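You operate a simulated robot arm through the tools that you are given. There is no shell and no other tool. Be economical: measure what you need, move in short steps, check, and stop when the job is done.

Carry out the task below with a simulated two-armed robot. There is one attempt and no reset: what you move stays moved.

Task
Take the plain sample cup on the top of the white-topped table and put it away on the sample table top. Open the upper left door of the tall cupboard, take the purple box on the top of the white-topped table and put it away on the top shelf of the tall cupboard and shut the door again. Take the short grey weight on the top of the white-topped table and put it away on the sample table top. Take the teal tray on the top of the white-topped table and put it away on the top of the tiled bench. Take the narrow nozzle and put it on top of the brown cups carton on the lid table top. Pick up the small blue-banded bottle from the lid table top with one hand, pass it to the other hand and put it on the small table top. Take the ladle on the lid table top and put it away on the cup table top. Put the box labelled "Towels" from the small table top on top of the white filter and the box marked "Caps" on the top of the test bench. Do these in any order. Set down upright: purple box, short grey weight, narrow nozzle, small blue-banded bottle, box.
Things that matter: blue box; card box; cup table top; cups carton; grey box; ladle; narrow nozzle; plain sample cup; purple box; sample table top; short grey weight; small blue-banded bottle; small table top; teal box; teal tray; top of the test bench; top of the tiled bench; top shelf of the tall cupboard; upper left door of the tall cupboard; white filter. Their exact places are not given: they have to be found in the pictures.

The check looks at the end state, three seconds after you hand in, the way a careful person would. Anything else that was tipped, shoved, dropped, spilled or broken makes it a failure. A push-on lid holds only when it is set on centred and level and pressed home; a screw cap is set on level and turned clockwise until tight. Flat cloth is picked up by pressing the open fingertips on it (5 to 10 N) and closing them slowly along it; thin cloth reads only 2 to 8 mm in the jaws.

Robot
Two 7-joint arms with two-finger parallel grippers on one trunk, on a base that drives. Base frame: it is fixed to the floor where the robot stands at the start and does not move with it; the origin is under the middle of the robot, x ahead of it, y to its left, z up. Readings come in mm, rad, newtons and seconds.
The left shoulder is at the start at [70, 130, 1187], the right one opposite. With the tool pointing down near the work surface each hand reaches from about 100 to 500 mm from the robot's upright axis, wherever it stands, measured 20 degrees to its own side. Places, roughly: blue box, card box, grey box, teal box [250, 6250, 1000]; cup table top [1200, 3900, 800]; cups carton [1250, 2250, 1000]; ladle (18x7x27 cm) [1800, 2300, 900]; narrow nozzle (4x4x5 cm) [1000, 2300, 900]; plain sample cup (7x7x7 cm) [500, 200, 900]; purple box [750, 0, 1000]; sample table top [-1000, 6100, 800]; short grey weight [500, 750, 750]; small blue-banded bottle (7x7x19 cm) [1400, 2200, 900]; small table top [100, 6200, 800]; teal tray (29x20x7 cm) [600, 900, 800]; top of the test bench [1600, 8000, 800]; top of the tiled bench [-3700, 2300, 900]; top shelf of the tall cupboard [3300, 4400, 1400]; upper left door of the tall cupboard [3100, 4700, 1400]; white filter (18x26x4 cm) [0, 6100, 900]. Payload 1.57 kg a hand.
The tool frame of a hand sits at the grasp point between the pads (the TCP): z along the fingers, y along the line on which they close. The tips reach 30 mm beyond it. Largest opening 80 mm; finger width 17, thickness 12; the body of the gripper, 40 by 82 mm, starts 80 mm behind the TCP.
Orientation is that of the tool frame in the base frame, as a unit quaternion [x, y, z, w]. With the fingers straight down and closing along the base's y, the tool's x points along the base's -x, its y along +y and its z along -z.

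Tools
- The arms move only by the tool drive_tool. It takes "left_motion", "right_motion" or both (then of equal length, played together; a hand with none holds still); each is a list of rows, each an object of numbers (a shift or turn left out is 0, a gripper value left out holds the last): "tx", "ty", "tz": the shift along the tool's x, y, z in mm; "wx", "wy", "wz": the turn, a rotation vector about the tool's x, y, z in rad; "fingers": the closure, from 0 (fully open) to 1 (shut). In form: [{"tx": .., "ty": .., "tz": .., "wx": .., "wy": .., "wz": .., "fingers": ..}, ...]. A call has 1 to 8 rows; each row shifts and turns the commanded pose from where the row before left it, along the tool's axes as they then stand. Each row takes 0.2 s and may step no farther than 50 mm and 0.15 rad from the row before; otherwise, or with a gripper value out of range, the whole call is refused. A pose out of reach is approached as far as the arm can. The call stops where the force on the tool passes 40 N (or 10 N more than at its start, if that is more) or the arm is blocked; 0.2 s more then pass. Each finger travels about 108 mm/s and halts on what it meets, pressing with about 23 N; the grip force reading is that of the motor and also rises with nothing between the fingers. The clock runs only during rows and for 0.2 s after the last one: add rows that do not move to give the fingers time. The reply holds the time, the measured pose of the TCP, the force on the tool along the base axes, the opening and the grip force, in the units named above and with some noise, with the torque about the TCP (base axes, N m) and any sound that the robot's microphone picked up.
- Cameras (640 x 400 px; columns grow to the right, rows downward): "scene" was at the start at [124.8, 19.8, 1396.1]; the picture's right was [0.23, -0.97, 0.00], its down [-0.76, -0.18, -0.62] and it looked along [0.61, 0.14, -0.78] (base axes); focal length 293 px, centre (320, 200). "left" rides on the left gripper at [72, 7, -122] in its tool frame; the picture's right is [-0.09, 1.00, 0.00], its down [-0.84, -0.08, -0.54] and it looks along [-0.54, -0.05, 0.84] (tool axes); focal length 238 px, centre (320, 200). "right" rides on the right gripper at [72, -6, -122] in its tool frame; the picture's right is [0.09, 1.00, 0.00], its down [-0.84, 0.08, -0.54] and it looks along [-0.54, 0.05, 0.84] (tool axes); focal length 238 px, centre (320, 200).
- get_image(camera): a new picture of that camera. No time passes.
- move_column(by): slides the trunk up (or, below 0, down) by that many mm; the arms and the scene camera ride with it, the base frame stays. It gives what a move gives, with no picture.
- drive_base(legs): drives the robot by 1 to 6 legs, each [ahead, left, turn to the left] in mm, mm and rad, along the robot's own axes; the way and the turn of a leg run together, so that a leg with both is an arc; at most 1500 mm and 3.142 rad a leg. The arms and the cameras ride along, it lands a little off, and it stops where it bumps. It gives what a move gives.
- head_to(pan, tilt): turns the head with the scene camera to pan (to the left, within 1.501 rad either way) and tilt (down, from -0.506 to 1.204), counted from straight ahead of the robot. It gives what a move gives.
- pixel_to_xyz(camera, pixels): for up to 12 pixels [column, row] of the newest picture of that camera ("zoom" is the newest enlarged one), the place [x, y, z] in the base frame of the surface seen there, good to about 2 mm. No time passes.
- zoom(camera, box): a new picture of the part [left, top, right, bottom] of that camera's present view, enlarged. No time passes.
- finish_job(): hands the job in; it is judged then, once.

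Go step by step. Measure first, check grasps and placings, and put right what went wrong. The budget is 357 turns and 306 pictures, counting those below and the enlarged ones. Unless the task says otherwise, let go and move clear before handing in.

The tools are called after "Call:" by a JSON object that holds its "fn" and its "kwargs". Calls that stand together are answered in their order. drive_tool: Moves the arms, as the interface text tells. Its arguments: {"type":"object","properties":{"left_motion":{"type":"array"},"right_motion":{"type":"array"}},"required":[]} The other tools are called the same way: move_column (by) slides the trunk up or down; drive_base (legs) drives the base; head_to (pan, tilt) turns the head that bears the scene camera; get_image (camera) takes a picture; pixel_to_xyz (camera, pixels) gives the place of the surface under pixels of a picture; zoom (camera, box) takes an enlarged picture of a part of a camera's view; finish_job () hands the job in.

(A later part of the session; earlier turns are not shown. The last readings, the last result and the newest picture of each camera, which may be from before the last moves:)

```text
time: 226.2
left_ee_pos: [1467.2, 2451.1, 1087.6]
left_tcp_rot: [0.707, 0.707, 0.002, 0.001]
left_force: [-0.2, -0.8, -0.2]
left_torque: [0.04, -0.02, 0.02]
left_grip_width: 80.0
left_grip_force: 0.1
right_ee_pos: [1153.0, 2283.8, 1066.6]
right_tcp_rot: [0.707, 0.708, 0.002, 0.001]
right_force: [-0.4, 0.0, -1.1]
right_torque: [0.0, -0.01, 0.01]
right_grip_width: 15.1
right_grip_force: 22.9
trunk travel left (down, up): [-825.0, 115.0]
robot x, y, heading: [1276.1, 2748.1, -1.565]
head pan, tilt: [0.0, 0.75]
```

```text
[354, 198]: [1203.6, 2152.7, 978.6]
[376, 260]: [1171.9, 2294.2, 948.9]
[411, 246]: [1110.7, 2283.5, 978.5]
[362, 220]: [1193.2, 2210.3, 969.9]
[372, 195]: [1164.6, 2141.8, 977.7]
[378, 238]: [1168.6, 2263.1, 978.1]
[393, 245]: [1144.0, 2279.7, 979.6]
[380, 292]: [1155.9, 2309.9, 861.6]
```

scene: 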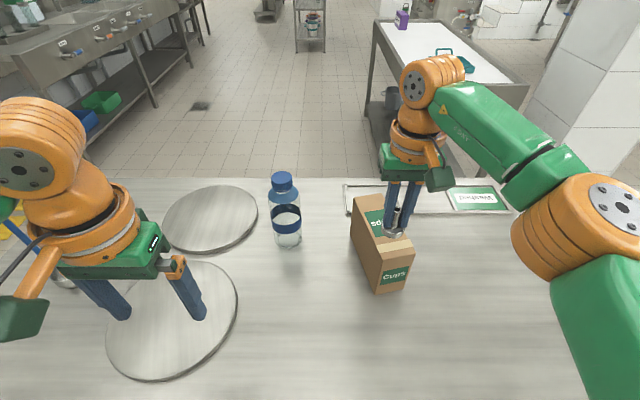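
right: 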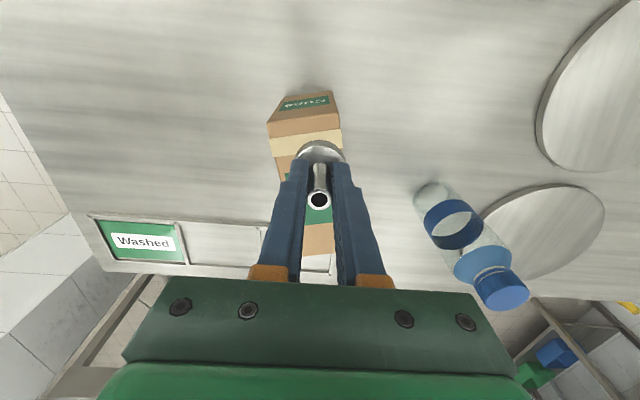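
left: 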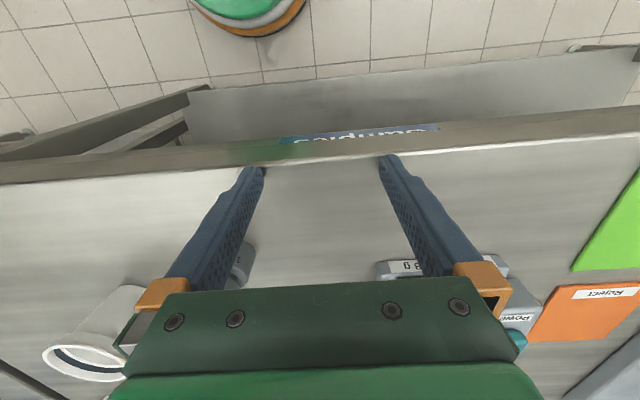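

Carton top centre ≈(1155,2223), z≈977. I move forward 58 mm and lower to just above.

Call:
{"fn": "drive_tool", "kwargs": {"right_motion": [{"tx": -30, "ty": 1}, {"tx": -28}, {"tz": 30}, {"tz": 10}, {}]}}

Call:
{"fn": "zoom", "kwargs": {"camera": "scene", "box": [320, 140, 480, 300]}}

Call:
{"fn": "get_image", "kwargs": {"camera": "right"}}

```text
time: 227.3
left_ee_pos: [1471.2, 2451.0, 1087.7]
left_tcp_rot: [0.707, 0.707, 0.0, -0.001]
left_force: [0.5, 0.2, -0.1]
left_torque: [0.01, -0.01, -0.02]
left_grip_width: 80.1
left_grip_force: 0.0
right_ee_pos: [1149.2, 2269.8, 1021.7]
right_tcp_rot: [0.707, 0.707, 0.002, 0.001]
right_force: [-0.3, -0.2, -0.7]
right_torque: [0.0, 0.01, 0.02]
right_grip_width: 14.8
right_grip_force: 22.9
right hand out of reach, approached as far as the arm can: row 1, 2
trunk travel left (down, up): [-825.0, 115.0]
robot x, y, heading: [1277.8, 2747.1, -1.573]
head pan, tilt: [0.0, 0.75]
```

```text
2.50 times, centred on (400, 220) of scene
```

zoom: 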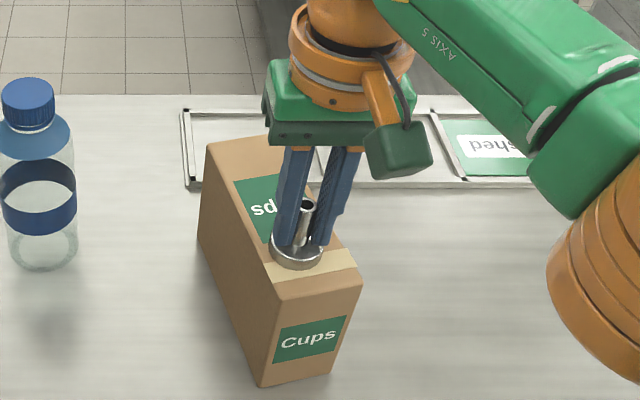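

```text
219 pictures are left
```

right: 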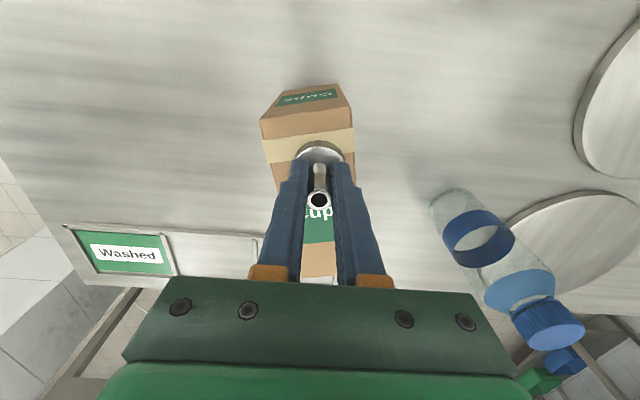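

The arm is at its reach limit; I raise 15 mm, drive 32 mm closer, and look again.

Call:
{"fn": "drive_tool", "kwargs": {"right_motion": [{"tz": -15, "tx": 4}, {}]}}

Call:
{"fn": "drive_base", "kwargs": {"legs": [[32, 0, 0]]}}

Call:
{"fn": "drive_tool", "kwargs": {"right_motion": [{"tx": -12, "ty": 3}, {"tz": 10}, {}]}}

Call:
{"fn": "zoom", "kwargs": {"camera": "scene", "box": [320, 140, 480, 300]}}

```text
time: 227.9
left_ee_pos: [1470.2, 2451.3, 1087.0]
left_tcp_rot: [0.706, 0.708, 0.001, -0.001]
left_force: [-0.2, 0.5, -0.1]
left_torque: [0.02, -0.02, -0.04]
left_grip_width: 80.2
left_grip_force: 0.1
right_ee_pos: [1149.9, 2274.0, 1037.2]
right_tcp_rot: [0.706, 0.708, 0.002, -0.001]
right_force: [-0.5, -0.1, -0.5]
right_torque: [0.01, -0.01, -0.01]
right_grip_width: 14.9
right_grip_force: 22.6
trunk travel left (down, up): [-825.0, 115.0]
robot x, y, heading: [1278.5, 2750.5, -1.569]
head pan, tilt: [0.0, 0.75]
```

```text
time: 228.8
left_ee_pos: [1470.0, 2425.5, 1089.5]
left_tcp_rot: [0.707, 0.707, -0.001, 0.001]
left_force: [0.4, 0.5, 0.3]
left_torque: [-0.04, -0.01, 0.0]
left_grip_width: 80.0
left_grip_force: 0.0
right_ee_pos: [1149.7, 2247.2, 1039.6]
right_tcp_rot: [0.706, 0.708, -0.001, 0.002]
right_force: [0.0, 0.7, -0.4]
right_torque: [-0.09, 0.03, -0.02]
right_grip_width: 14.9
right_grip_force: 22.7
trunk travel left (down, up): [-825.0, 115.0]
robot x, y, heading: [1279.5, 2716.3, -1.564]
head pan, tilt: [0.0, 0.75]
```

```text
time: 229.6
left_ee_pos: [1470.4, 2419.7, 1087.2]
left_tcp_rot: [0.707, 0.707, 0.002, -0.001]
left_force: [0.1, -0.4, -0.1]
left_torque: [0.02, 0.02, -0.02]
left_grip_width: 80.1
left_grip_force: 0.0
right_ee_pos: [1151.8, 2233.8, 1028.0]
right_tcp_rot: [0.707, 0.708, 0.001, 0.0]
right_force: [0.3, 0.1, -1.7]
right_torque: [0.0, 0.0, -0.01]
right_grip_width: 15.0
right_grip_force: 22.7
right hand out of reach, approached as far as the arm can: row 1
trunk travel left (down, up): [-825.0, 115.0]
robot x, y, heading: [1279.0, 2716.9, -1.566]
head pan, tilt: [0.0, 0.75]
```

```text
2.50 times, centred on (400, 220) of scene
```

zoom: 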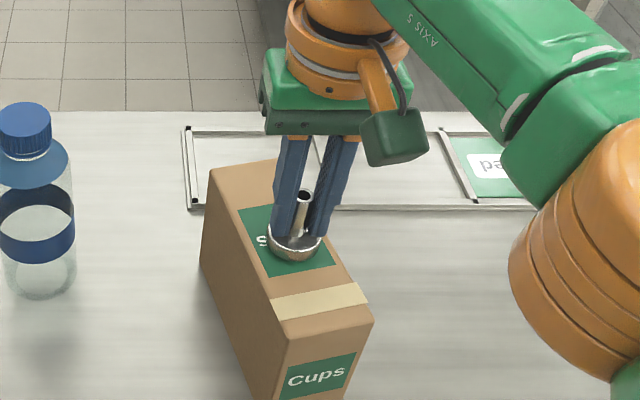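

The nozzle is above the carton centre (1152,2234). I lower to contact in small steps.

Call:
{"fn": "drive_tool", "kwargs": {"right_motion": [{"tz": 4}, {"tz": 1.5}, {"tz": 1}, {"tz": 1}, {}]}}

```text
time: 230.8
left_ee_pos: [1471.9, 2420.9, 1087.1]
left_tcp_rot: [0.707, 0.708, 0.001, 0.0]
left_force: [-0.8, 0.0, -0.6]
left_torque: [-0.02, 0.0, 0.01]
left_grip_width: 79.9
left_grip_force: 0.1
right_ee_pos: [1152.5, 2235.0, 1021.0]
right_tcp_rot: [0.706, 0.708, 0.001, 0.001]
right_force: [-1.5, -6.3, 17.9]
right_torque: [-0.26, 0.08, 0.0]
right_grip_width: 14.9
right_grip_force: 22.8
trunk travel left (down, up): [-825.0, 115.0]
robot x, y, heading: [1281.2, 2718.2, -1.573]
head pan, tilt: [0.0, 0.75]
```

Contact (18 N). I ease up 1 mm, open partly, and rise.

Call:
{"fn": "drive_tool", "kwargs": {"right_motion": [{"tz": -1}, {"fingers": 0.8}, {"fingers": 0.6}, {}, {"tz": -20}, {"tz": -25}, {"tz": -20, "tx": 10}, {}]}}

Call:
{"fn": "get_image", "kwargs": {"camera": "right"}}

Call:
{"fn": "zoom", "kwargs": {"camera": "scene", "box": [320, 140, 480, 300]}}

```text
time: 232.6
left_ee_pos: [1471.8, 2419.9, 1087.4]
left_tcp_rot: [0.706, 0.708, 0.001, -0.001]
left_force: [0.1, 0.8, 0.0]
left_torque: [0.0, 0.0, -0.01]
left_grip_width: 79.6
left_grip_force: 0.0
right_ee_pos: [1151.4, 2246.5, 1084.6]
right_tcp_rot: [0.707, 0.708, 0.002, -0.001]
right_force: [0.6, 1.0, -0.6]
right_torque: [-0.01, 0.03, 0.0]
right_grip_width: 32.1
right_grip_force: 0.1
right hand out of reach, approached as far as the arm can: row 6
trunk travel left (down, up): [-825.0, 115.0]
robot x, y, heading: [1283.5, 2715.3, -1.566]
head pan, tilt: [0.0, 0.75]
```

```text
217 pictures are left
```

right: 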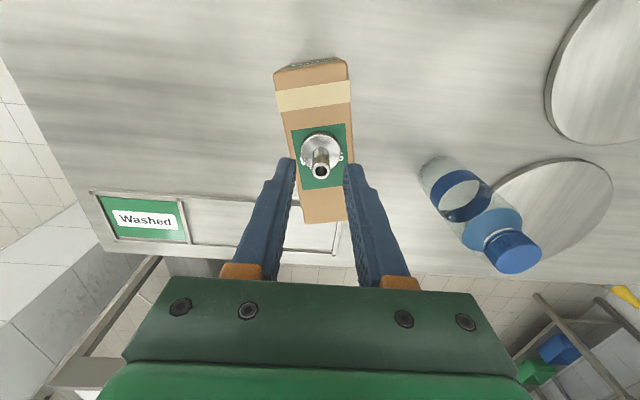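

```text
2.50 times, centred on (400, 220) of scene
```

zoom: 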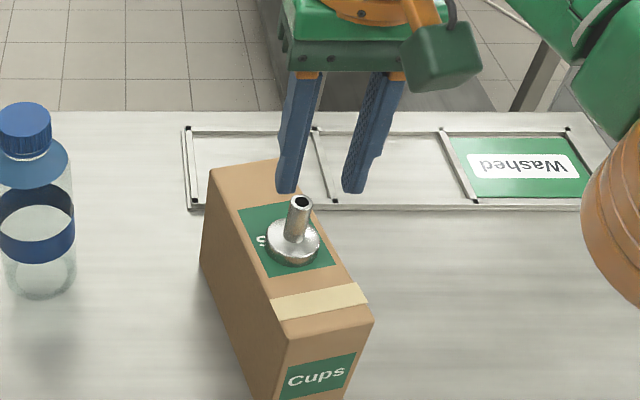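

The nozzle stands on the carton. I retract the right hand upward and back, then look at the ladle.

Call:
{"fn": "drive_tool", "kwargs": {"right_motion": [{"tz": -15, "tx": 30}, {"tz": -10, "tx": 45}, {"tx": 45, "fingers": 0.3}, {"tx": 45, "fingers": 0}, {"tx": 45}, {}]}}

Call:
{"fn": "drive_base", "kwargs": {"legs": [[-120, 0, 0], [0, 350, 0]]}}

Call:
{"fn": "head_to", "kwargs": {"pan": 0.3, "tilt": 0.75}}

Call:
{"fn": "get_image", "kwargs": {"camera": "scene"}}

```text
time: 234.0
left_ee_pos: [1469.8, 2419.8, 1088.0]
left_tcp_rot: [0.706, 0.708, 0.002, -0.001]
left_force: [-0.3, 0.8, -0.4]
left_torque: [0.01, 0.01, -0.01]
left_grip_width: 80.1
left_grip_force: 0.0
right_ee_pos: [1150.4, 2458.9, 1109.8]
right_tcp_rot: [0.707, 0.707, 0.001, -0.001]
right_force: [-0.7, -0.3, -0.2]
right_torque: [0.05, -0.01, 0.03]
right_grip_width: 80.0
right_grip_force: 0.0
trunk travel left (down, up): [-825.0, 115.0]
robot x, y, heading: [1276.3, 2717.7, -1.572]
head pan, tilt: [0.0, 0.75]
```

```text
time: 237.1
left_ee_pos: [1815.2, 2539.7, 1088.1]
left_tcp_rot: [0.706, 0.708, 0.001, 0.0]
left_force: [-0.2, 0.3, 0.0]
left_torque: [-0.01, 0.0, -0.02]
left_grip_width: 79.9
left_grip_force: 0.0
right_ee_pos: [1494.2, 2579.0, 1110.9]
right_tcp_rot: [0.706, 0.709, 0.001, 0.001]
right_force: [-0.1, -0.4, -0.7]
right_torque: [-0.03, -0.03, 0.0]
right_grip_width: 80.2
right_grip_force: 0.0
trunk travel left (down, up): [-825.0, 115.0]
robot x, y, heading: [1624.6, 2837.9, -1.562]
head pan, tilt: [0.0, 0.75]
```

```text
time: 237.9
left_ee_pos: [1816.6, 2540.5, 1087.5]
left_tcp_rot: [0.706, 0.708, 0.001, -0.001]
left_force: [0.3, 0.4, -0.2]
left_torque: [-0.01, 0.01, 0.01]
left_grip_width: 80.0
left_grip_force: 0.1
right_ee_pos: [1497.3, 2579.0, 1111.5]
right_tcp_rot: [0.706, 0.709, 0.001, 0.0]
right_force: [0.1, 1.0, 0.3]
right_torque: [-0.01, -0.01, 0.02]
right_grip_width: 79.9
right_grip_force: 0.1
trunk travel left (down, up): [-825.0, 115.0]
robot x, y, heading: [1625.9, 2835.1, -1.568]
head pan, tilt: [0.3, 0.75]
```

```text
215 pictures are left
```

scene: 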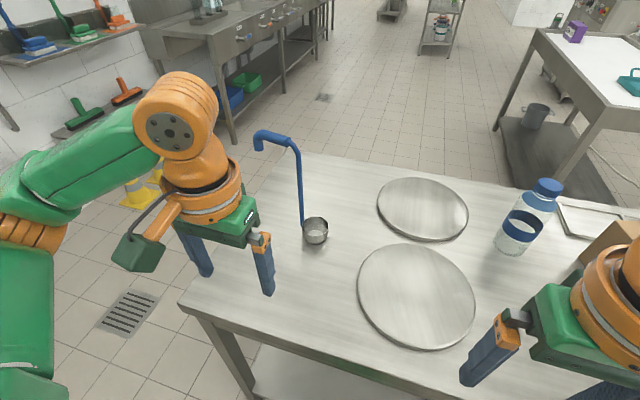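

The ladle's bowl is at (315,231), its blue rod rises to (297,148) with a hook to (257,140). I measure it.

Call:
{"fn": "zoom", "kwargs": {"camera": "scene", "box": [240, 120, 360, 255]}}

Call:
{"fn": "pixel_to_xyz", "kwargs": {"camera": "scene", "pixels": [[303, 215], [301, 195], [299, 170], [297, 152], [290, 142], [270, 135], [258, 140], [316, 224], [305, 232], [326, 232], [315, 243], [316, 230]]}}

```text
2.96 times, centred on (300, 188) of scene
```

zoom: 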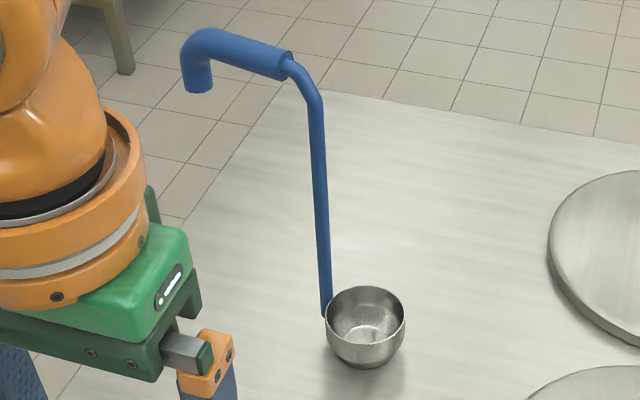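

```text
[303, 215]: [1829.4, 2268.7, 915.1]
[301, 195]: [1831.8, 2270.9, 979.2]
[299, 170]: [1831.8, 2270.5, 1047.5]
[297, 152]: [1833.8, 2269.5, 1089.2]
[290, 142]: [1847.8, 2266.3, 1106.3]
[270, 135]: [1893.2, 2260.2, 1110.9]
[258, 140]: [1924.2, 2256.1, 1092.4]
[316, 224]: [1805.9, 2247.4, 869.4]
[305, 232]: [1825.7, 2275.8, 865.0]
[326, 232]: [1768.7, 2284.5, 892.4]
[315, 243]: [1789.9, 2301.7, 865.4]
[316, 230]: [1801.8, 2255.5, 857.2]
```

Rod at (1831,2270), hook along +x at z≈1110. I'll grip the vertical rod from above with fingers closing along y, approaching from the -x side. First I rotate the left hand -90°.

Call:
{"fn": "drive_tool", "kwargs": {"left_motion": [{"wz": -0.1428}, {"wz": -0.1428}, {"wz": -0.1428}, {"wz": -0.1428}, {"wz": -0.1428}, {"wz": -0.1428}, {"wz": -0.1428}, {"wz": -0.1428}]}}

Call:
{"fn": "drive_tool", "kwargs": {"left_motion": [{"wz": -0.1428}, {"wz": -0.1428}, {"wz": -0.1428}, {}]}}

Call:
{"fn": "drive_base", "kwargs": {"legs": [[0, -60, -0.004], [110, 0, 0]]}}

Call:
{"fn": "get_image", "kwargs": {"camera": "scene"}}

```text
time: 239.7
left_ee_pos: [1816.9, 2539.9, 1087.0]
left_tcp_rot: [0.209, 0.978, 0.001, 0.0]
left_force: [-0.5, -1.1, 1.0]
left_torque: [0.01, -0.02, 0.0]
left_grip_width: 79.8
left_grip_force: 0.1
right_ee_pos: [1494.8, 2578.1, 1111.0]
right_tcp_rot: [0.705, 0.709, 0.001, 0.0]
right_force: [-1.2, 0.7, -0.3]
right_torque: [0.0, 0.0, 0.02]
right_grip_width: 80.0
right_grip_force: 0.1
trunk travel left (down, up): [-825.0, 115.0]
robot x, y, heading: [1623.5, 2839.4, -1.565]
head pan, tilt: [0.3, 0.75]
```

```text
time: 240.7
left_ee_pos: [1815.8, 2539.1, 1086.5]
left_tcp_rot: [-0.001, 1.0, 0.001, 0.0]
left_force: [-0.7, -0.7, 1.3]
left_torque: [-0.03, 0.0, -0.02]
left_grip_width: 79.8
left_grip_force: 0.0
right_ee_pos: [1496.6, 2578.9, 1110.2]
right_tcp_rot: [0.705, 0.709, 0.0, 0.0]
right_force: [-0.4, 0.8, -0.8]
right_torque: [-0.01, -0.01, 0.0]
right_grip_width: 80.3
right_grip_force: 0.1
trunk travel left (down, up): [-825.0, 115.0]
robot x, y, heading: [1627.4, 2837.6, -1.57]
head pan, tilt: [0.3, 0.75]
```

```text
time: 242.4
left_ee_pos: [1756.4, 2434.3, 1087.2]
left_tcp_rot: [0.0, 1.0, -0.001, 0.0]
left_force: [-1.3, 0.5, 0.4]
left_torque: [-0.02, -0.05, 0.02]
left_grip_width: 80.2
left_grip_force: 0.1
right_ee_pos: [1434.3, 2475.0, 1111.3]
right_tcp_rot: [0.707, 0.707, 0.0, 0.002]
right_force: [0.8, 0.7, 0.3]
right_torque: [-0.03, -0.01, -0.02]
right_grip_width: 80.2
right_grip_force: 0.0
trunk travel left (down, up): [-825.0, 115.0]
robot x, y, heading: [1569.8, 2730.2, -1.571]
head pan, tilt: [0.3, 0.75]
```

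```text
213 pictures are left
```

scene: 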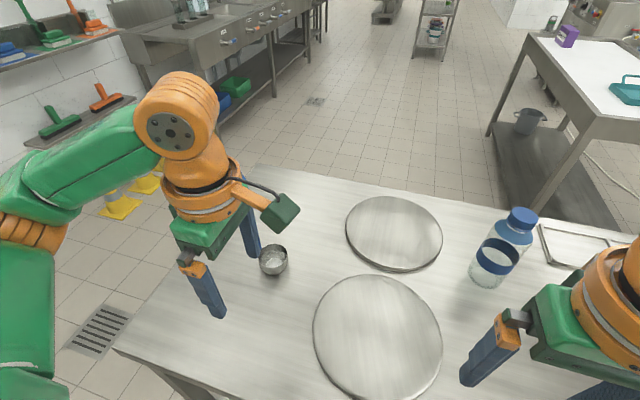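

Hand now closes along y. I move it to y=2270 at x≈1756, then check before sliding toward the rod.

Call:
{"fn": "drive_tool", "kwargs": {"left_motion": [{"ty": -41, "tz": 8}, {"ty": -41, "tz": 8}, {"ty": -41, "tz": 8}, {"ty": -41, "tz": 8}, {}]}}

Call:
{"fn": "get_image", "kwargs": {"camera": "scene"}}

Call:
{"fn": "get_image", "kwargs": {"camera": "left"}}

```text
time: 243.6
left_ee_pos: [1756.3, 2267.2, 1056.6]
left_tcp_rot: [0.002, 1.0, 0.001, 0.0]
left_force: [-0.1, 1.6, 0.2]
left_torque: [0.02, -0.02, 0.0]
left_grip_width: 80.0
left_grip_force: 0.1
right_ee_pos: [1436.5, 2472.9, 1111.8]
right_tcp_rot: [0.707, 0.707, 0.002, 0.001]
right_force: [0.0, -0.3, -0.7]
right_torque: [-0.01, 0.01, 0.02]
right_grip_width: 80.1
right_grip_force: 0.0
trunk travel left (down, up): [-825.0, 115.0]
robot x, y, heading: [1565.8, 2729.5, -1.573]
head pan, tilt: [0.3, 0.75]
```

```text
212 pictures are left
```

scene: 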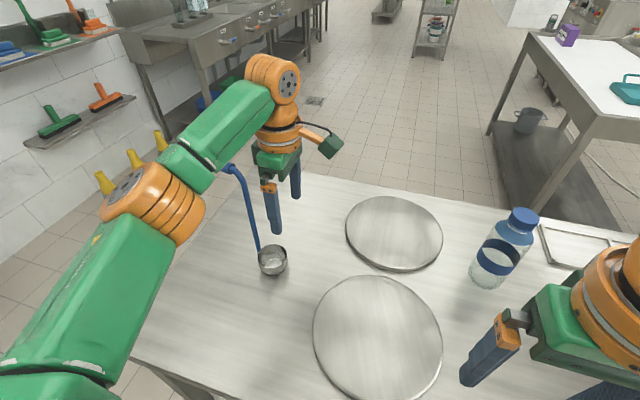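

```text
211 pictures are left
```

left: 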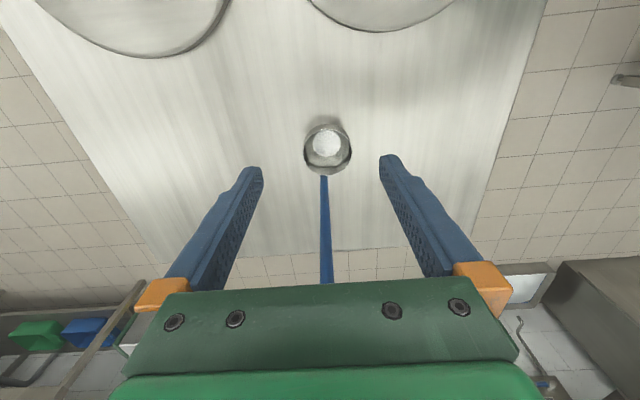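

The rod is between the fingers (325,230). I slide 75 mm toward it.

Call:
{"fn": "drive_tool", "kwargs": {"left_motion": [{"tx": -25, "ty": 2}, {"tx": -25}, {"tx": -23}, {}]}}

Call:
{"fn": "get_image", "kwargs": {"camera": "left"}}

Call:
{"fn": "zoom", "kwargs": {"camera": "scene", "box": [180, 40, 360, 290]}}

```text
time: 244.6
left_ee_pos: [1829.7, 2269.0, 1055.9]
left_tcp_rot: [0.001, 1.0, 0.002, 0.0]
left_force: [0.0, 0.5, -0.7]
left_torque: [0.01, -0.03, 0.01]
left_grip_width: 80.1
left_grip_force: 0.1
right_ee_pos: [1434.8, 2471.3, 1110.8]
right_tcp_rot: [0.707, 0.707, 0.001, 0.0]
right_force: [-0.5, -0.6, -0.4]
right_torque: [0.02, 0.02, 0.0]
right_grip_width: 80.2
right_grip_force: 0.1
trunk travel left (down, up): [-825.0, 115.0]
robot x, y, heading: [1564.9, 2730.3, -1.572]
head pan, tilt: [0.3, 0.75]
```

```text
210 pictures are left
```

left: 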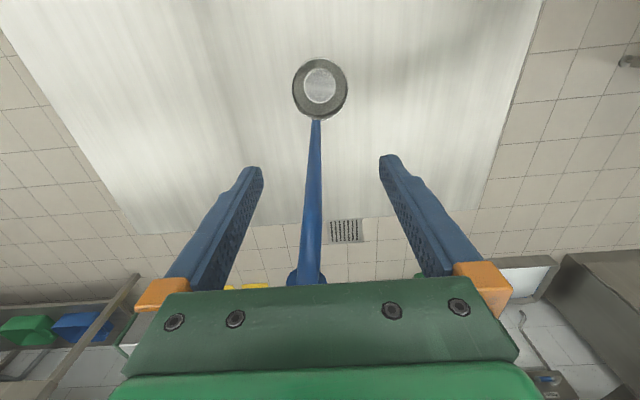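

```text
1.60 times, centred on (270, 165) of scene
```

zoom: 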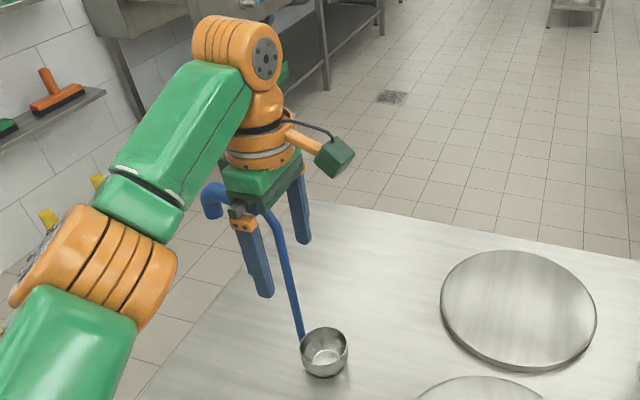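

The rod is inside the grip. I shift 3 mm, close slowly, and lift a little.

Call:
{"fn": "drive_tool", "kwargs": {"left_motion": [{"ty": -3, "fingers": 0.4}, {"fingers": 0.7}, {"fingers": 0.85}, {"fingers": 1}, {}, {}]}}

Call:
{"fn": "drive_tool", "kwargs": {"left_motion": [{"tz": -5}, {"tz": -20}, {"tz": -20}, {}]}}

Call:
{"fn": "get_image", "kwargs": {"camera": "left"}}

Call:
{"fn": "get_image", "kwargs": {"camera": "scene"}}

```text
time: 246.0
left_ee_pos: [1827.7, 2266.8, 1055.4]
left_tcp_rot: [0.002, 1.0, 0.002, 0.0]
left_force: [-0.5, 0.2, 0.6]
left_torque: [-0.06, 0.0, 0.01]
left_grip_width: 9.6
left_grip_force: 23.1
right_ee_pos: [1435.9, 2472.6, 1110.6]
right_tcp_rot: [0.707, 0.707, 0.001, 0.0]
right_force: [-0.9, -1.3, 0.2]
right_torque: [0.0, 0.03, 0.02]
right_grip_width: 80.2
right_grip_force: 0.1
trunk travel left (down, up): [-825.0, 115.0]
robot x, y, heading: [1561.5, 2728.5, -1.572]
head pan, tilt: [0.3, 0.75]
```

```text
time: 247.0
left_ee_pos: [1829.3, 2264.2, 1099.3]
left_tcp_rot: [0.001, 1.0, 0.001, 0.001]
left_force: [-0.5, -0.1, -1.8]
left_torque: [-0.01, -0.07, 0.02]
left_grip_width: 9.5
left_grip_force: 23.2
right_ee_pos: [1436.7, 2471.3, 1110.4]
right_tcp_rot: [0.707, 0.707, 0.002, -0.001]
right_force: [0.4, 0.6, 0.2]
right_torque: [0.0, 0.01, -0.02]
right_grip_width: 80.0
right_grip_force: 0.0
trunk travel left (down, up): [-825.0, 115.0]
robot x, y, heading: [1563.7, 2731.2, -1.573]
head pan, tilt: [0.3, 0.75]
```

```text
208 pictures are left
```

left: 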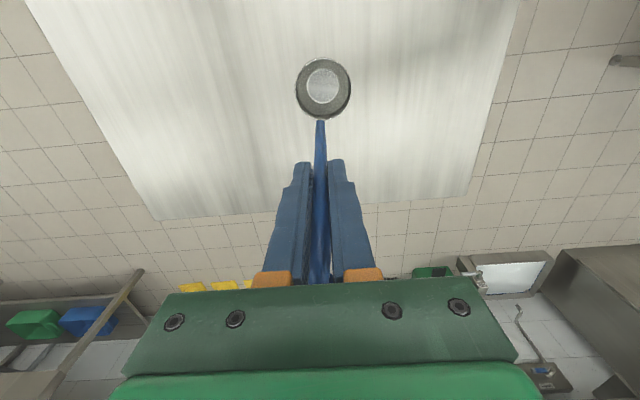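

```text
207 pictures are left
```

scene: 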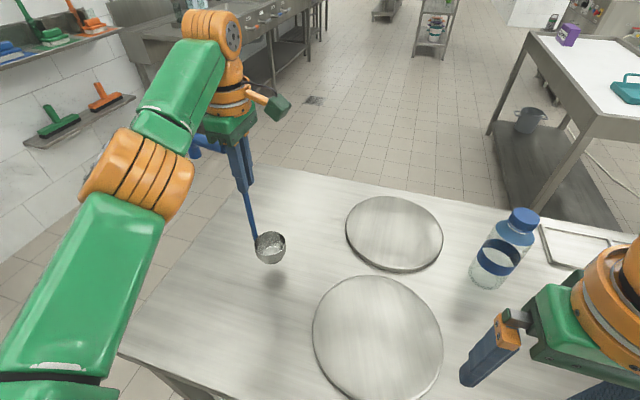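

The ladle is held upright (9.5 mm rod), its bottom 202 mm below the TCP. I raise the trunk, draw the hand in, then back out and turn to the cup table.

Call:
{"fn": "move_column", "kwargs": {"by": 60}}

Call:
{"fn": "drive_tool", "kwargs": {"left_motion": [{"ty": 40, "tx": 20}, {"ty": 40, "tx": 20}, {"ty": 40, "tx": 20}, {"ty": 20, "tx": 20}, {}]}}

Call:
{"fn": "drive_base", "kwargs": {"legs": [[-310, 0, 0], [0, 0, 3.14]]}}

Call:
{"fn": "head_to", "kwargs": {"pan": 0.0, "tilt": 0.75}}

Call:
{"fn": "get_image", "kwargs": {"camera": "scene"}}

```text
time: 248.0
left_ee_pos: [1829.3, 2265.4, 1158.5]
left_tcp_rot: [0.001, 1.0, 0.001, -0.001]
left_force: [-0.5, 0.2, -1.8]
left_torque: [0.01, -0.04, -0.02]
left_grip_width: 9.5
left_grip_force: 22.9
right_ee_pos: [1436.1, 2470.8, 1170.6]
right_tcp_rot: [0.707, 0.707, 0.002, -0.001]
right_force: [-0.2, 0.5, -0.2]
right_torque: [-0.01, 0.04, 0.01]
right_grip_width: 80.1
right_grip_force: 0.0
trunk travel left (down, up): [-885.0, 55.0]
robot x, y, heading: [1567.8, 2730.6, -1.566]
head pan, tilt: [0.3, 0.75]
```

```text
time: 249.2
left_ee_pos: [1810.8, 2284.0, 1158.5]
left_tcp_rot: [0.001, 1.0, 0.001, 0.001]
left_force: [-0.4, 0.6, -2.2]
left_torque: [-0.03, -0.09, 0.01]
left_grip_width: 9.5
left_grip_force: 23.2
left hand out of reach, approached as far as the arm can: row 1, 2, 3
right_ee_pos: [1436.3, 2470.9, 1171.3]
right_tcp_rot: [0.707, 0.707, 0.002, -0.001]
right_force: [0.2, 0.3, -0.8]
right_torque: [0.0, 0.01, 0.0]
right_grip_width: 80.1
right_grip_force: 0.0
trunk travel left (down, up): [-885.0, 55.0]
robot x, y, heading: [1567.6, 2731.2, -1.569]
head pan, tilt: [0.3, 0.75]
```

```text
time: 258.6
left_ee_pos: [1324.8, 3482.6, 1158.2]
left_tcp_rot: [1.0, -0.005, -0.001, 0.002]
left_force: [-0.1, -0.2, -2.4]
left_torque: [-0.03, 0.04, 0.02]
left_grip_width: 9.7
left_grip_force: 23.6
right_ee_pos: [1697.3, 3293.7, 1171.6]
right_tcp_rot: [-0.705, 0.709, -0.001, -0.002]
right_force: [0.1, 0.3, -0.6]
right_torque: [0.0, 0.01, 0.02]
right_grip_width: 80.2
right_grip_force: 0.1
trunk travel left (down, up): [-885.0, 55.0]
robot x, y, heading: [1563.9, 3035.4, 1.568]
head pan, tilt: [0.3, 0.75]
```

```text
time: 259.4
left_ee_pos: [1324.1, 3482.9, 1158.3]
left_tcp_rot: [1.0, -0.005, 0.0, 0.002]
left_force: [0.1, -0.9, -2.2]
left_torque: [0.01, 0.03, 0.02]
left_grip_width: 9.6
left_grip_force: 23.0
right_ee_pos: [1697.0, 3293.8, 1170.7]
right_tcp_rot: [-0.705, 0.709, -0.001, -0.002]
right_force: [1.0, 0.5, -0.6]
right_torque: [0.01, 0.03, 0.0]
right_grip_width: 79.9
right_grip_force: 0.1
trunk travel left (down, up): [-885.0, 55.0]
robot x, y, heading: [1565.3, 3040.8, 1.569]
head pan, tilt: [0.0, 0.75]
```

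```text
206 pictures are left
```

scene: 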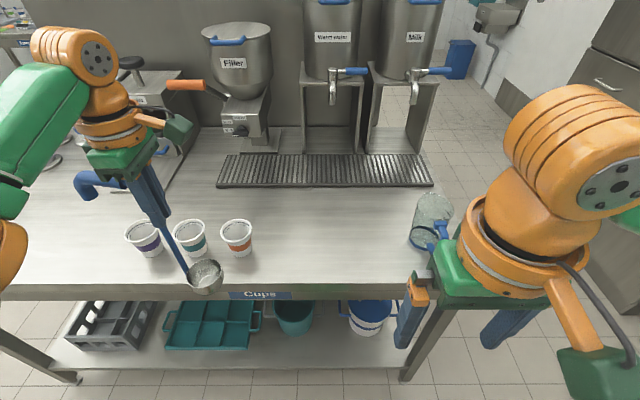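

The ladle hangs near the cups. Free area is around (330,235) between the cups and the jug. I measure it.

Call:
{"fn": "pixel_to_xyz", "kwargs": {"camera": "scene", "pixels": [[330, 235], [330, 270], [330, 200], [250, 250], [410, 240], [300, 189], [218, 186], [237, 222], [330, 287], [415, 200], [208, 265]]}}

```text
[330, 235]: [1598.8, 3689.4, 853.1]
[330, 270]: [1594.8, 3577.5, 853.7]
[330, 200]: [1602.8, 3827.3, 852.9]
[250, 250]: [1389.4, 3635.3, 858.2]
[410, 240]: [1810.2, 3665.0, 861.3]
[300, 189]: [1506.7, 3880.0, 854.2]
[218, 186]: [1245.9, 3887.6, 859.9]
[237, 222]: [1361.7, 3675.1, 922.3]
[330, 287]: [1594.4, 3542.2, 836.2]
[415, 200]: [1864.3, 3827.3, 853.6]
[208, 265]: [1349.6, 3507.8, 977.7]
```

I drive right 265 and ahead 207 so the ladle is above (1590,3690).

Call:
{"fn": "drive_base", "kwargs": {"legs": [[0, -265, 0], [205, 0, 0]]}}

Call:
{"fn": "head_to", "kwargs": {"pan": 0.3, "tilt": 0.85}}

Call:
{"fn": "get_image", "kwargs": {"camera": "scene"}}

Call:
{"fn": "get_image", "kwargs": {"camera": "left"}}

```text
time: 262.6
left_ee_pos: [1595.7, 3682.0, 1160.2]
left_tcp_rot: [1.0, -0.007, 0.0, 0.0]
left_force: [-1.2, 0.0, -1.8]
left_torque: [0.04, 0.06, 0.01]
left_grip_width: 9.7
left_grip_force: 22.6
right_ee_pos: [1967.8, 3490.9, 1171.5]
right_tcp_rot: [-0.704, 0.711, 0.001, -0.001]
right_force: [0.8, -0.3, 0.7]
right_torque: [0.02, -0.03, -0.01]
right_grip_width: 79.9
right_grip_force: 0.0
trunk travel left (down, up): [-885.0, 55.0]
robot x, y, heading: [1837.1, 3238.1, 1.56]
head pan, tilt: [0.0, 0.75]
```

```text
time: 263.4
left_ee_pos: [1596.5, 3686.4, 1159.1]
left_tcp_rot: [1.0, -0.008, 0.0, 0.001]
left_force: [1.0, -0.6, -2.1]
left_torque: [0.0, 0.07, 0.02]
left_grip_width: 9.7
left_grip_force: 23.2
right_ee_pos: [1968.7, 3496.0, 1170.9]
right_tcp_rot: [-0.703, 0.712, 0.0, -0.002]
right_force: [-0.6, 0.8, 0.1]
right_torque: [-0.03, 0.0, -0.02]
right_grip_width: 80.0
right_grip_force: 0.0
trunk travel left (down, up): [-885.0, 55.0]
robot x, y, heading: [1837.7, 3238.0, 1.564]
head pan, tilt: [0.3, 0.85]
```

```text
205 pictures are left
```

scene: 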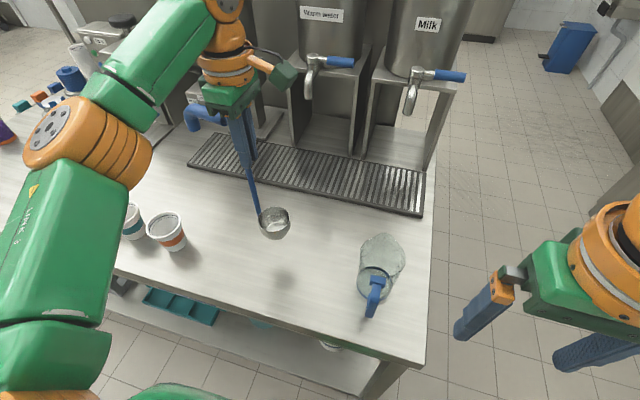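

```text
204 pictures are left
```

left: 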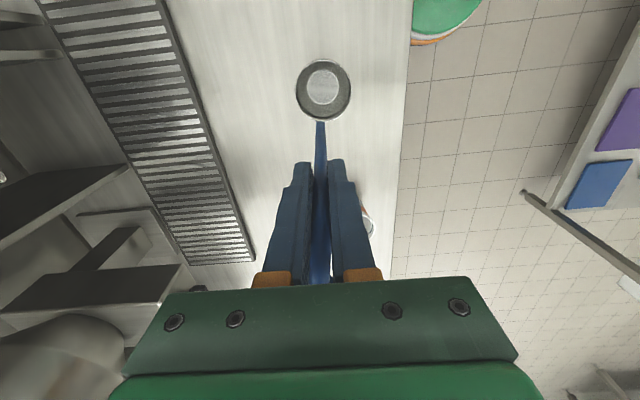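

Clear space below. I lower 98 mm, then feel for contact.

Call:
{"fn": "drive_tool", "kwargs": {"left_motion": [{"tz": 45}, {"tz": 45}, {"tz": 9}, {"tz": 2}, {"tz": 1}, {}]}}

Call:
{"fn": "get_image", "kwargs": {"camera": "scene"}}

```text
time: 264.8
left_ee_pos: [1596.2, 3684.9, 1055.8]
left_tcp_rot: [1.0, -0.007, -0.001, 0.001]
left_force: [-1.0, 0.7, -2.7]
left_torque: [0.01, 0.03, -0.02]
left_grip_width: 9.5
left_grip_force: 23.6
right_ee_pos: [1967.8, 3495.5, 1170.2]
right_tcp_rot: [-0.703, 0.711, 0.0, -0.001]
right_force: [0.6, -0.5, -0.9]
right_torque: [0.01, 0.04, 0.02]
right_grip_width: 79.9
right_grip_force: 0.0
trunk travel left (down, up): [-885.0, 55.0]
robot x, y, heading: [1836.4, 3239.3, 1.563]
head pan, tilt: [0.3, 0.85]
```

```text
203 pictures are left
```

scene: 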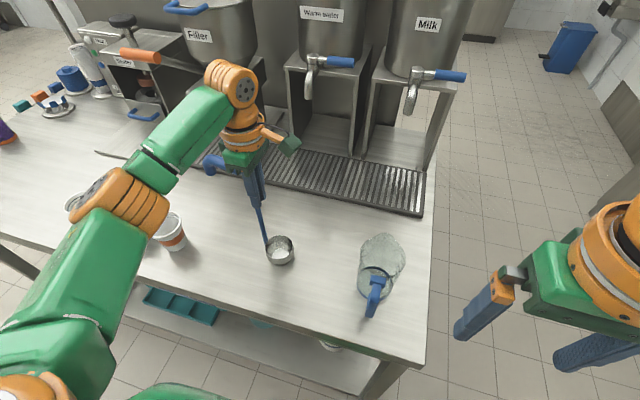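

Call:
{"fn": "drive_tool", "kwargs": {"left_motion": [{"tz": 1}, {"tz": 1}, {"tz": 1}, {}]}}

```text
time: 265.8
left_ee_pos: [1595.6, 3684.8, 1054.7]
left_tcp_rot: [1.0, -0.006, 0.0, 0.002]
left_force: [-0.2, 2.1, 5.3]
left_torque: [0.3, 0.06, 0.01]
left_grip_width: 9.6
left_grip_force: 23.1
right_ee_pos: [1967.7, 3494.3, 1171.9]
right_tcp_rot: [-0.703, 0.711, 0.001, 0.0]
right_force: [-0.1, 0.8, -0.1]
right_torque: [0.0, -0.02, 0.0]
right_grip_width: 79.9
right_grip_force: 0.1
trunk travel left (down, up): [-885.0, 55.0]
robot x, y, heading: [1835.7, 3239.9, 1.558]
head pan, tilt: [0.3, 0.85]
```

Contact. I open slowly and wait to see that the ladle stands.

Call:
{"fn": "drive_tool", "kwargs": {"left_motion": [{"fingers": 0.9}, {"fingers": 0.8}, {"fingers": 0.5}, {"fingers": 0}, {}, {}]}}

Call:
{"fn": "get_image", "kwargs": {"camera": "left"}}

```text
time: 267.2
left_ee_pos: [1596.1, 3685.3, 1054.9]
left_tcp_rot: [1.0, -0.006, 0.0, 0.001]
left_force: [0.2, 0.1, -0.5]
left_torque: [0.04, 0.0, 0.02]
left_grip_width: 80.1
left_grip_force: 0.0
right_ee_pos: [1969.3, 3494.3, 1171.6]
right_tcp_rot: [-0.703, 0.711, 0.0, -0.001]
right_force: [1.0, 0.3, 0.0]
right_torque: [0.0, 0.04, 0.0]
right_grip_width: 80.2
right_grip_force: 0.1
trunk travel left (down, up): [-885.0, 55.0]
robot x, y, heading: [1832.0, 3236.2, 1.561]
head pan, tilt: [0.3, 0.85]
```

```text
202 pictures are left
```

left: 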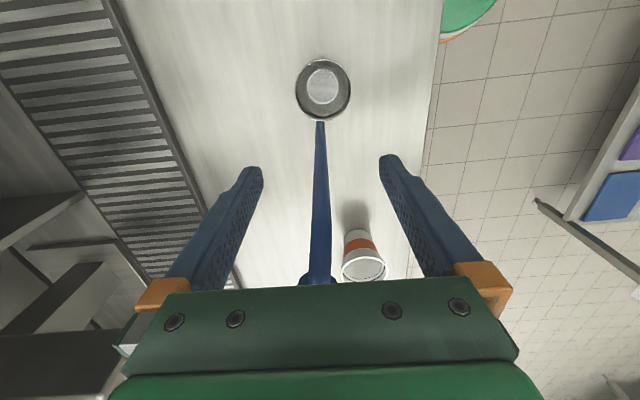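

The ladle stands. I withdraw in +x away from the hook, then rise and pull in.

Call:
{"fn": "drive_tool", "kwargs": {"left_motion": [{"tx": 30}, {"tx": 35}, {"tx": 35}, {"tz": -40}, {"tz": -40}, {"ty": 40}, {"ty": 40}, {"ty": 40}]}}

Call:
{"fn": "get_image", "kwargs": {"camera": "scene"}}

```text
time: 269.0
left_ee_pos: [1695.7, 3560.7, 1133.3]
left_tcp_rot: [1.0, -0.006, 0.0, 0.001]
left_force: [-0.4, 0.3, -0.1]
left_torque: [0.0, 0.01, -0.03]
left_grip_width: 80.2
left_grip_force: 0.1
right_ee_pos: [1968.3, 3492.8, 1171.0]
right_tcp_rot: [-0.703, 0.711, 0.001, -0.001]
right_force: [-0.5, -0.2, 0.3]
right_torque: [0.02, 0.0, -0.03]
right_grip_width: 80.1
right_grip_force: 0.0
trunk travel left (down, up): [-885.0, 55.0]
robot x, y, heading: [1837.3, 3238.1, 1.567]
head pan, tilt: [0.3, 0.85]
```

```text
201 pictures are left
```

scene: 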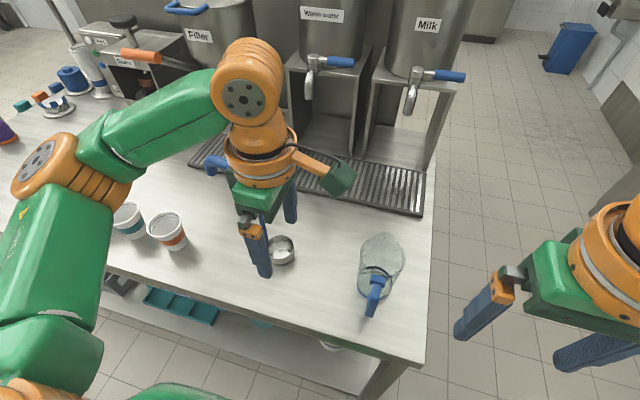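

Ladle done. The cupboard is near, so I open its door now: I back off, go round the cup table's end and face it.

Call:
{"fn": "drive_base", "kwargs": {"legs": [[-180, 0, 0], [0, -560, 0], [0, 0, -1.567]]}}

Call:
{"fn": "head_to", "kwargs": {"pan": 0.6, "tilt": 0.1}}

Call:
{"fn": "get_image", "kwargs": {"camera": "scene"}}

```text
time: 277.1
left_ee_pos: [2715.1, 3185.7, 1133.7]
left_tcp_rot: [-0.696, 0.718, 0.001, -0.001]
left_force: [0.5, -0.1, 0.9]
left_torque: [-0.01, -0.06, 0.01]
left_grip_width: 80.0
left_grip_force: 0.0
right_ee_pos: [2642.7, 2916.0, 1171.6]
right_tcp_rot: [0.013, 1.0, 0.001, -0.001]
right_force: [-0.7, 0.0, 0.0]
right_torque: [-0.02, -0.01, 0.03]
right_grip_width: 80.0
right_grip_force: 0.1
trunk travel left (down, up): [-885.0, 55.0]
robot x, y, heading: [2385.5, 3048.4, -0.026]
head pan, tilt: [0.3, 0.85]
```

```text
time: 278.2
left_ee_pos: [2713.5, 3185.3, 1132.6]
left_tcp_rot: [-0.697, 0.717, 0.002, -0.001]
left_force: [0.2, -0.1, 0.3]
left_torque: [0.03, -0.01, 0.03]
left_grip_width: 79.8
left_grip_force: 0.0
right_ee_pos: [2642.0, 2913.8, 1170.5]
right_tcp_rot: [0.013, 1.0, 0.001, -0.001]
right_force: [1.0, -0.6, -0.1]
right_torque: [-0.02, -0.01, -0.01]
right_grip_width: 80.1
right_grip_force: 0.0
trunk travel left (down, up): [-885.0, 55.0]
robot x, y, heading: [2387.1, 3053.9, -0.028]
head pan, tilt: [0.6, 0.099]
```

```text
200 pictures are left
```

scene: 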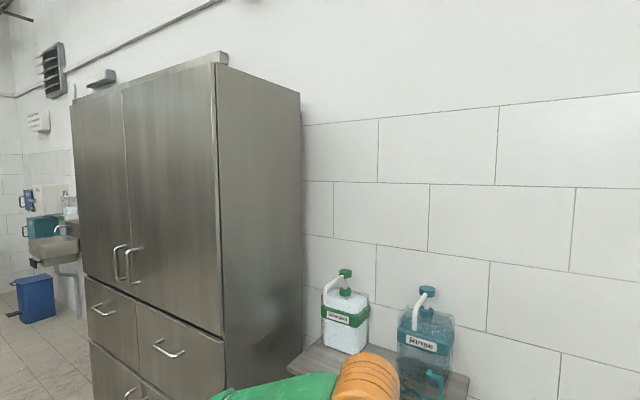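

I measure the door corners and handles.

Call:
{"fn": "pixel_to_xyz", "kwargs": {"camera": "scene", "pixels": [[117, 247], [117, 277], [124, 262], [122, 180], [74, 110], [122, 92], [216, 65], [220, 330], [85, 272], [112, 262], [132, 262], [150, 200]]}}

Call:
{"fn": "zoom", "kwargs": {"camera": "scene", "box": [60, 220, 180, 300]}}

Call:
{"fn": "drive_base", "kwargs": {"legs": [[0, 0, 0.028], [0, 1250, 0]]}}

Call:
{"fn": "head_to", "kwargs": {"pan": 0.0, "tilt": 0.1}}

Call:
{"fn": "get_image", "kwargs": {"camera": "scene"}}

```text
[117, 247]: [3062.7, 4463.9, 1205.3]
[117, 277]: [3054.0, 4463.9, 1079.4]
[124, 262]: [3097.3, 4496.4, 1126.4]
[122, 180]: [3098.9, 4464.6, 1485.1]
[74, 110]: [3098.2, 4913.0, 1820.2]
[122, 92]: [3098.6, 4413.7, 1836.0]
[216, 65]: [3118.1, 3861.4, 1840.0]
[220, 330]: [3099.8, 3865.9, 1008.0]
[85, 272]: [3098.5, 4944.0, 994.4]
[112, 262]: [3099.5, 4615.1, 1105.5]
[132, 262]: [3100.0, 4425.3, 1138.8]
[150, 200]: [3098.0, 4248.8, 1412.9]
```

```text
5.00 times, centred on (120, 260) of scene
```

zoom: 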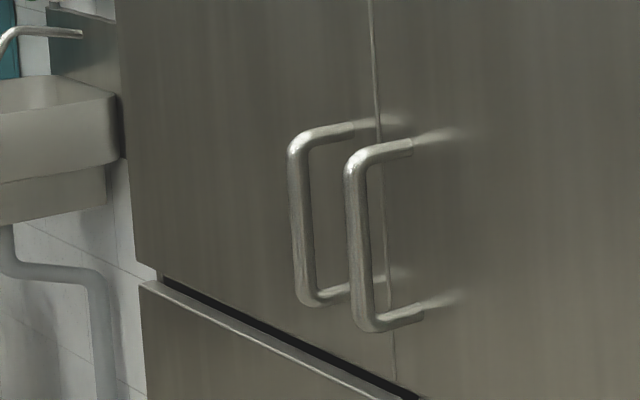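

```text
time: 284.9
left_ee_pos: [2722.1, 4433.3, 1133.2]
left_tcp_rot: [-0.7, 0.714, 0.002, 0.0]
left_force: [0.0, 0.1, -0.1]
left_torque: [0.01, 0.01, 0.01]
left_grip_width: 79.9
left_grip_force: 0.0
right_ee_pos: [2652.2, 4161.4, 1171.5]
right_tcp_rot: [0.008, 1.0, 0.001, -0.001]
right_force: [-1.0, -0.1, -0.1]
right_torque: [0.0, 0.01, -0.01]
right_grip_width: 80.1
right_grip_force: 0.0
trunk travel left (down, up): [-885.0, 55.0]
robot x, y, heading: [2396.7, 4293.9, -0.016]
head pan, tilt: [0.6, 0.099]
```

```text
time: 285.9
left_ee_pos: [2721.5, 4435.3, 1133.3]
left_tcp_rot: [-0.7, 0.714, 0.002, -0.001]
left_force: [-0.4, 0.0, -0.3]
left_torque: [0.0, -0.01, -0.03]
left_grip_width: 80.0
left_grip_force: 0.1
right_ee_pos: [2653.0, 4162.8, 1170.9]
right_tcp_rot: [0.009, 1.0, 0.001, -0.001]
right_force: [-0.2, 0.4, 0.3]
right_torque: [-0.01, -0.01, 0.0]
right_grip_width: 80.3
right_grip_force: 0.0
trunk travel left (down, up): [-885.0, 55.0]
robot x, y, heading: [2393.2, 4294.9, -0.015]
head pan, tilt: [0.0, 0.099]
```

```text
198 pictures are left
```

scene: 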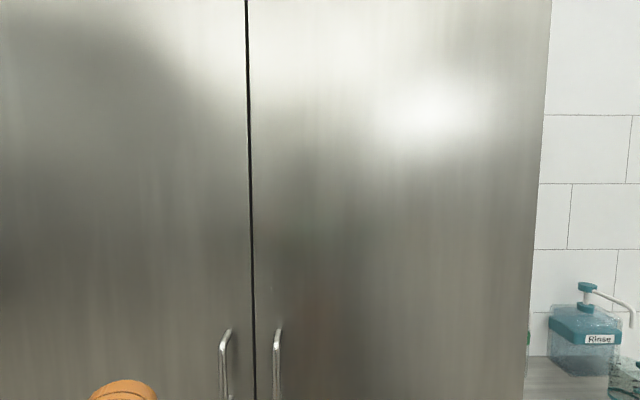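

Left door: seam y≈4405, hinge side y≈4943, front x=3098, handle bar at about (3058,4463), z 1080–1205. I turn the left hand back (+90° about its axis) and later tilt it forward.

Call:
{"fn": "drive_tool", "kwargs": {"left_motion": [{"wz": 0.1428}, {"wz": 0.1428}, {"wz": 0.1428}, {"wz": 0.1428}, {"wz": 0.1428}, {"wz": 0.1428}, {"wz": 0.1428}, {"wz": 0.1428}]}}

Call:
{"fn": "drive_tool", "kwargs": {"left_motion": [{"wz": 0.1428}, {"wz": 0.1428}, {"wz": 0.1428}, {"tx": -40}, {"tx": -40}, {}]}}

Call:
{"fn": "drive_tool", "kwargs": {"left_motion": [{"wy": -0.1428}, {"wy": -0.1428}, {"wy": -0.1428}, {"wy": -0.1428}, {"wy": -0.1428}, {"wy": -0.1428}, {"wy": -0.1428}, {"wy": -0.1428}]}}

Call:
{"fn": "drive_tool", "kwargs": {"left_motion": [{"wy": -0.1428}, {"wy": -0.1428}, {"wy": -0.1428}, {}]}}

Call:
{"fn": "head_to", "kwargs": {"pan": 0.2, "tilt": 0.45}}

Call:
{"fn": "get_image", "kwargs": {"camera": "scene"}}

Call:
{"fn": "get_image", "kwargs": {"camera": "left"}}

```text
time: 287.6
left_ee_pos: [2721.4, 4434.2, 1134.2]
left_tcp_rot: [-0.202, 0.979, 0.001, -0.001]
left_force: [0.2, 0.3, -0.9]
left_torque: [-0.01, -0.01, -0.01]
left_grip_width: 80.0
left_grip_force: 0.1
right_ee_pos: [2652.8, 4162.6, 1170.7]
right_tcp_rot: [0.009, 1.0, 0.001, 0.0]
right_force: [-0.4, -0.3, -0.4]
right_torque: [-0.02, 0.0, 0.01]
right_grip_width: 80.2
right_grip_force: 0.1
trunk travel left (down, up): [-885.0, 55.0]
robot x, y, heading: [2401.0, 4296.3, -0.02]
head pan, tilt: [0.0, 0.099]
```

```text
time: 289.1
left_ee_pos: [2800.4, 4431.0, 1133.4]
left_tcp_rot: [0.009, 1.0, 0.0, -0.001]
left_force: [0.8, -0.1, 0.6]
left_torque: [0.03, -0.02, 0.0]
left_grip_width: 80.3
left_grip_force: 0.1
right_ee_pos: [2650.8, 4163.6, 1170.0]
right_tcp_rot: [0.009, 1.0, 0.001, -0.001]
right_force: [-1.1, -0.4, 0.9]
right_torque: [0.0, 0.01, 0.01]
right_grip_width: 80.1
right_grip_force: 0.0
trunk travel left (down, up): [-885.0, 55.0]
robot x, y, heading: [2397.4, 4298.4, -0.015]
head pan, tilt: [0.0, 0.099]
```

```text
time: 290.9
left_ee_pos: [2825.5, 4426.0, 1131.6]
left_tcp_rot: [0.008, 0.842, -0.005, 0.539]
left_force: [-1.1, -0.2, 0.5]
left_torque: [0.01, 0.02, 0.0]
left_grip_width: 80.0
left_grip_force: 0.0
left hand out of reach, approached as far as the arm can: row 7, 8
right_ee_pos: [2653.1, 4162.9, 1170.4]
right_tcp_rot: [0.009, 1.0, 0.001, -0.002]
right_force: [-0.6, -0.4, 0.1]
right_torque: [0.01, -0.01, 0.02]
right_grip_width: 80.0
right_grip_force: 0.1
trunk travel left (down, up): [-885.0, 55.0]
robot x, y, heading: [2397.9, 4294.0, -0.013]
head pan, tilt: [0.0, 0.099]
```

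```text
time: 291.9
left_ee_pos: [2826.3, 4427.1, 1130.7]
left_tcp_rot: [0.007, 0.709, -0.006, 0.705]
left_force: [-0.6, -0.6, -0.7]
left_torque: [-0.01, 0.01, -0.03]
left_grip_width: 80.1
left_grip_force: 0.1
right_ee_pos: [2653.1, 4162.1, 1171.6]
right_tcp_rot: [0.008, 1.0, 0.001, -0.001]
right_force: [0.6, -0.2, 0.2]
right_torque: [-0.03, -0.05, -0.04]
right_grip_width: 79.9
right_grip_force: 0.1
trunk travel left (down, up): [-885.0, 55.0]
robot x, y, heading: [2397.1, 4296.6, -0.011]
head pan, tilt: [0.0, 0.099]
```

```text
time: 292.7
left_ee_pos: [2826.6, 4426.9, 1130.5]
left_tcp_rot: [0.007, 0.708, -0.007, 0.706]
left_force: [-0.2, -0.1, -0.5]
left_torque: [-0.02, 0.01, -0.01]
left_grip_width: 80.2
left_grip_force: 0.1
right_ee_pos: [2653.8, 4162.3, 1170.8]
right_tcp_rot: [0.01, 1.0, 0.0, -0.001]
right_force: [-0.2, 0.7, 0.4]
right_torque: [0.0, -0.02, -0.01]
right_grip_width: 79.9
right_grip_force: 0.1
trunk travel left (down, up): [-885.0, 55.0]
robot x, y, heading: [2398.6, 4296.4, -0.015]
head pan, tilt: [0.201, 0.45]
```

```text
197 pictures are left
```

scene: 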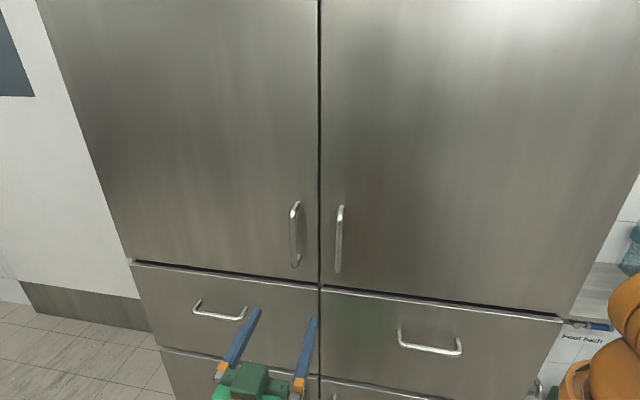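

```text
196 pictures are left
```

left: 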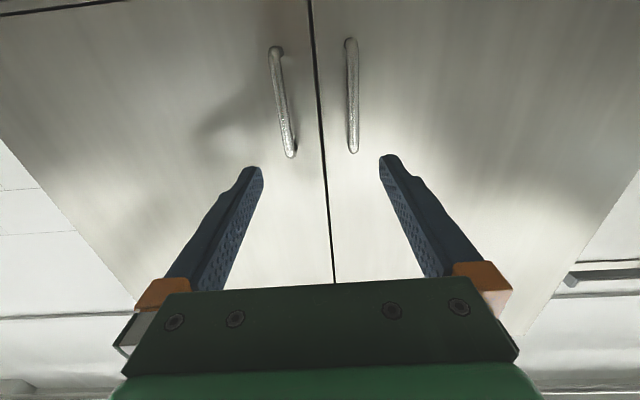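

The hand now points at the cupboard. I measure the left handle (scene (295,235)).

Call:
{"fn": "pixel_to_xyz", "kwargs": {"camera": "scene", "pixels": [[292, 220], [292, 250], [296, 204], [297, 264], [340, 235], [319, 200]]}}

Call:
{"fn": "pixel_to_xyz", "kwargs": {"camera": "left", "pixels": [[350, 50], [351, 90], [352, 130], [353, 148], [280, 100], [325, 180]]}}

```text
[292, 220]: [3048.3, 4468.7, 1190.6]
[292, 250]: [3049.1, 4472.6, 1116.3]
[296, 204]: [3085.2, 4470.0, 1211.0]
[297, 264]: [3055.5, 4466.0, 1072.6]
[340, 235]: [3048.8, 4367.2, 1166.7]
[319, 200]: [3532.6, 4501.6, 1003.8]
```

```text
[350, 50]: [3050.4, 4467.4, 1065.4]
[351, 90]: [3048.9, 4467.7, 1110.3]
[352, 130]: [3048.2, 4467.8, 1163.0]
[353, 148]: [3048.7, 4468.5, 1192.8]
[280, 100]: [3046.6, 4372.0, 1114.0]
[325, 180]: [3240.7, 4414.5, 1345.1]
```

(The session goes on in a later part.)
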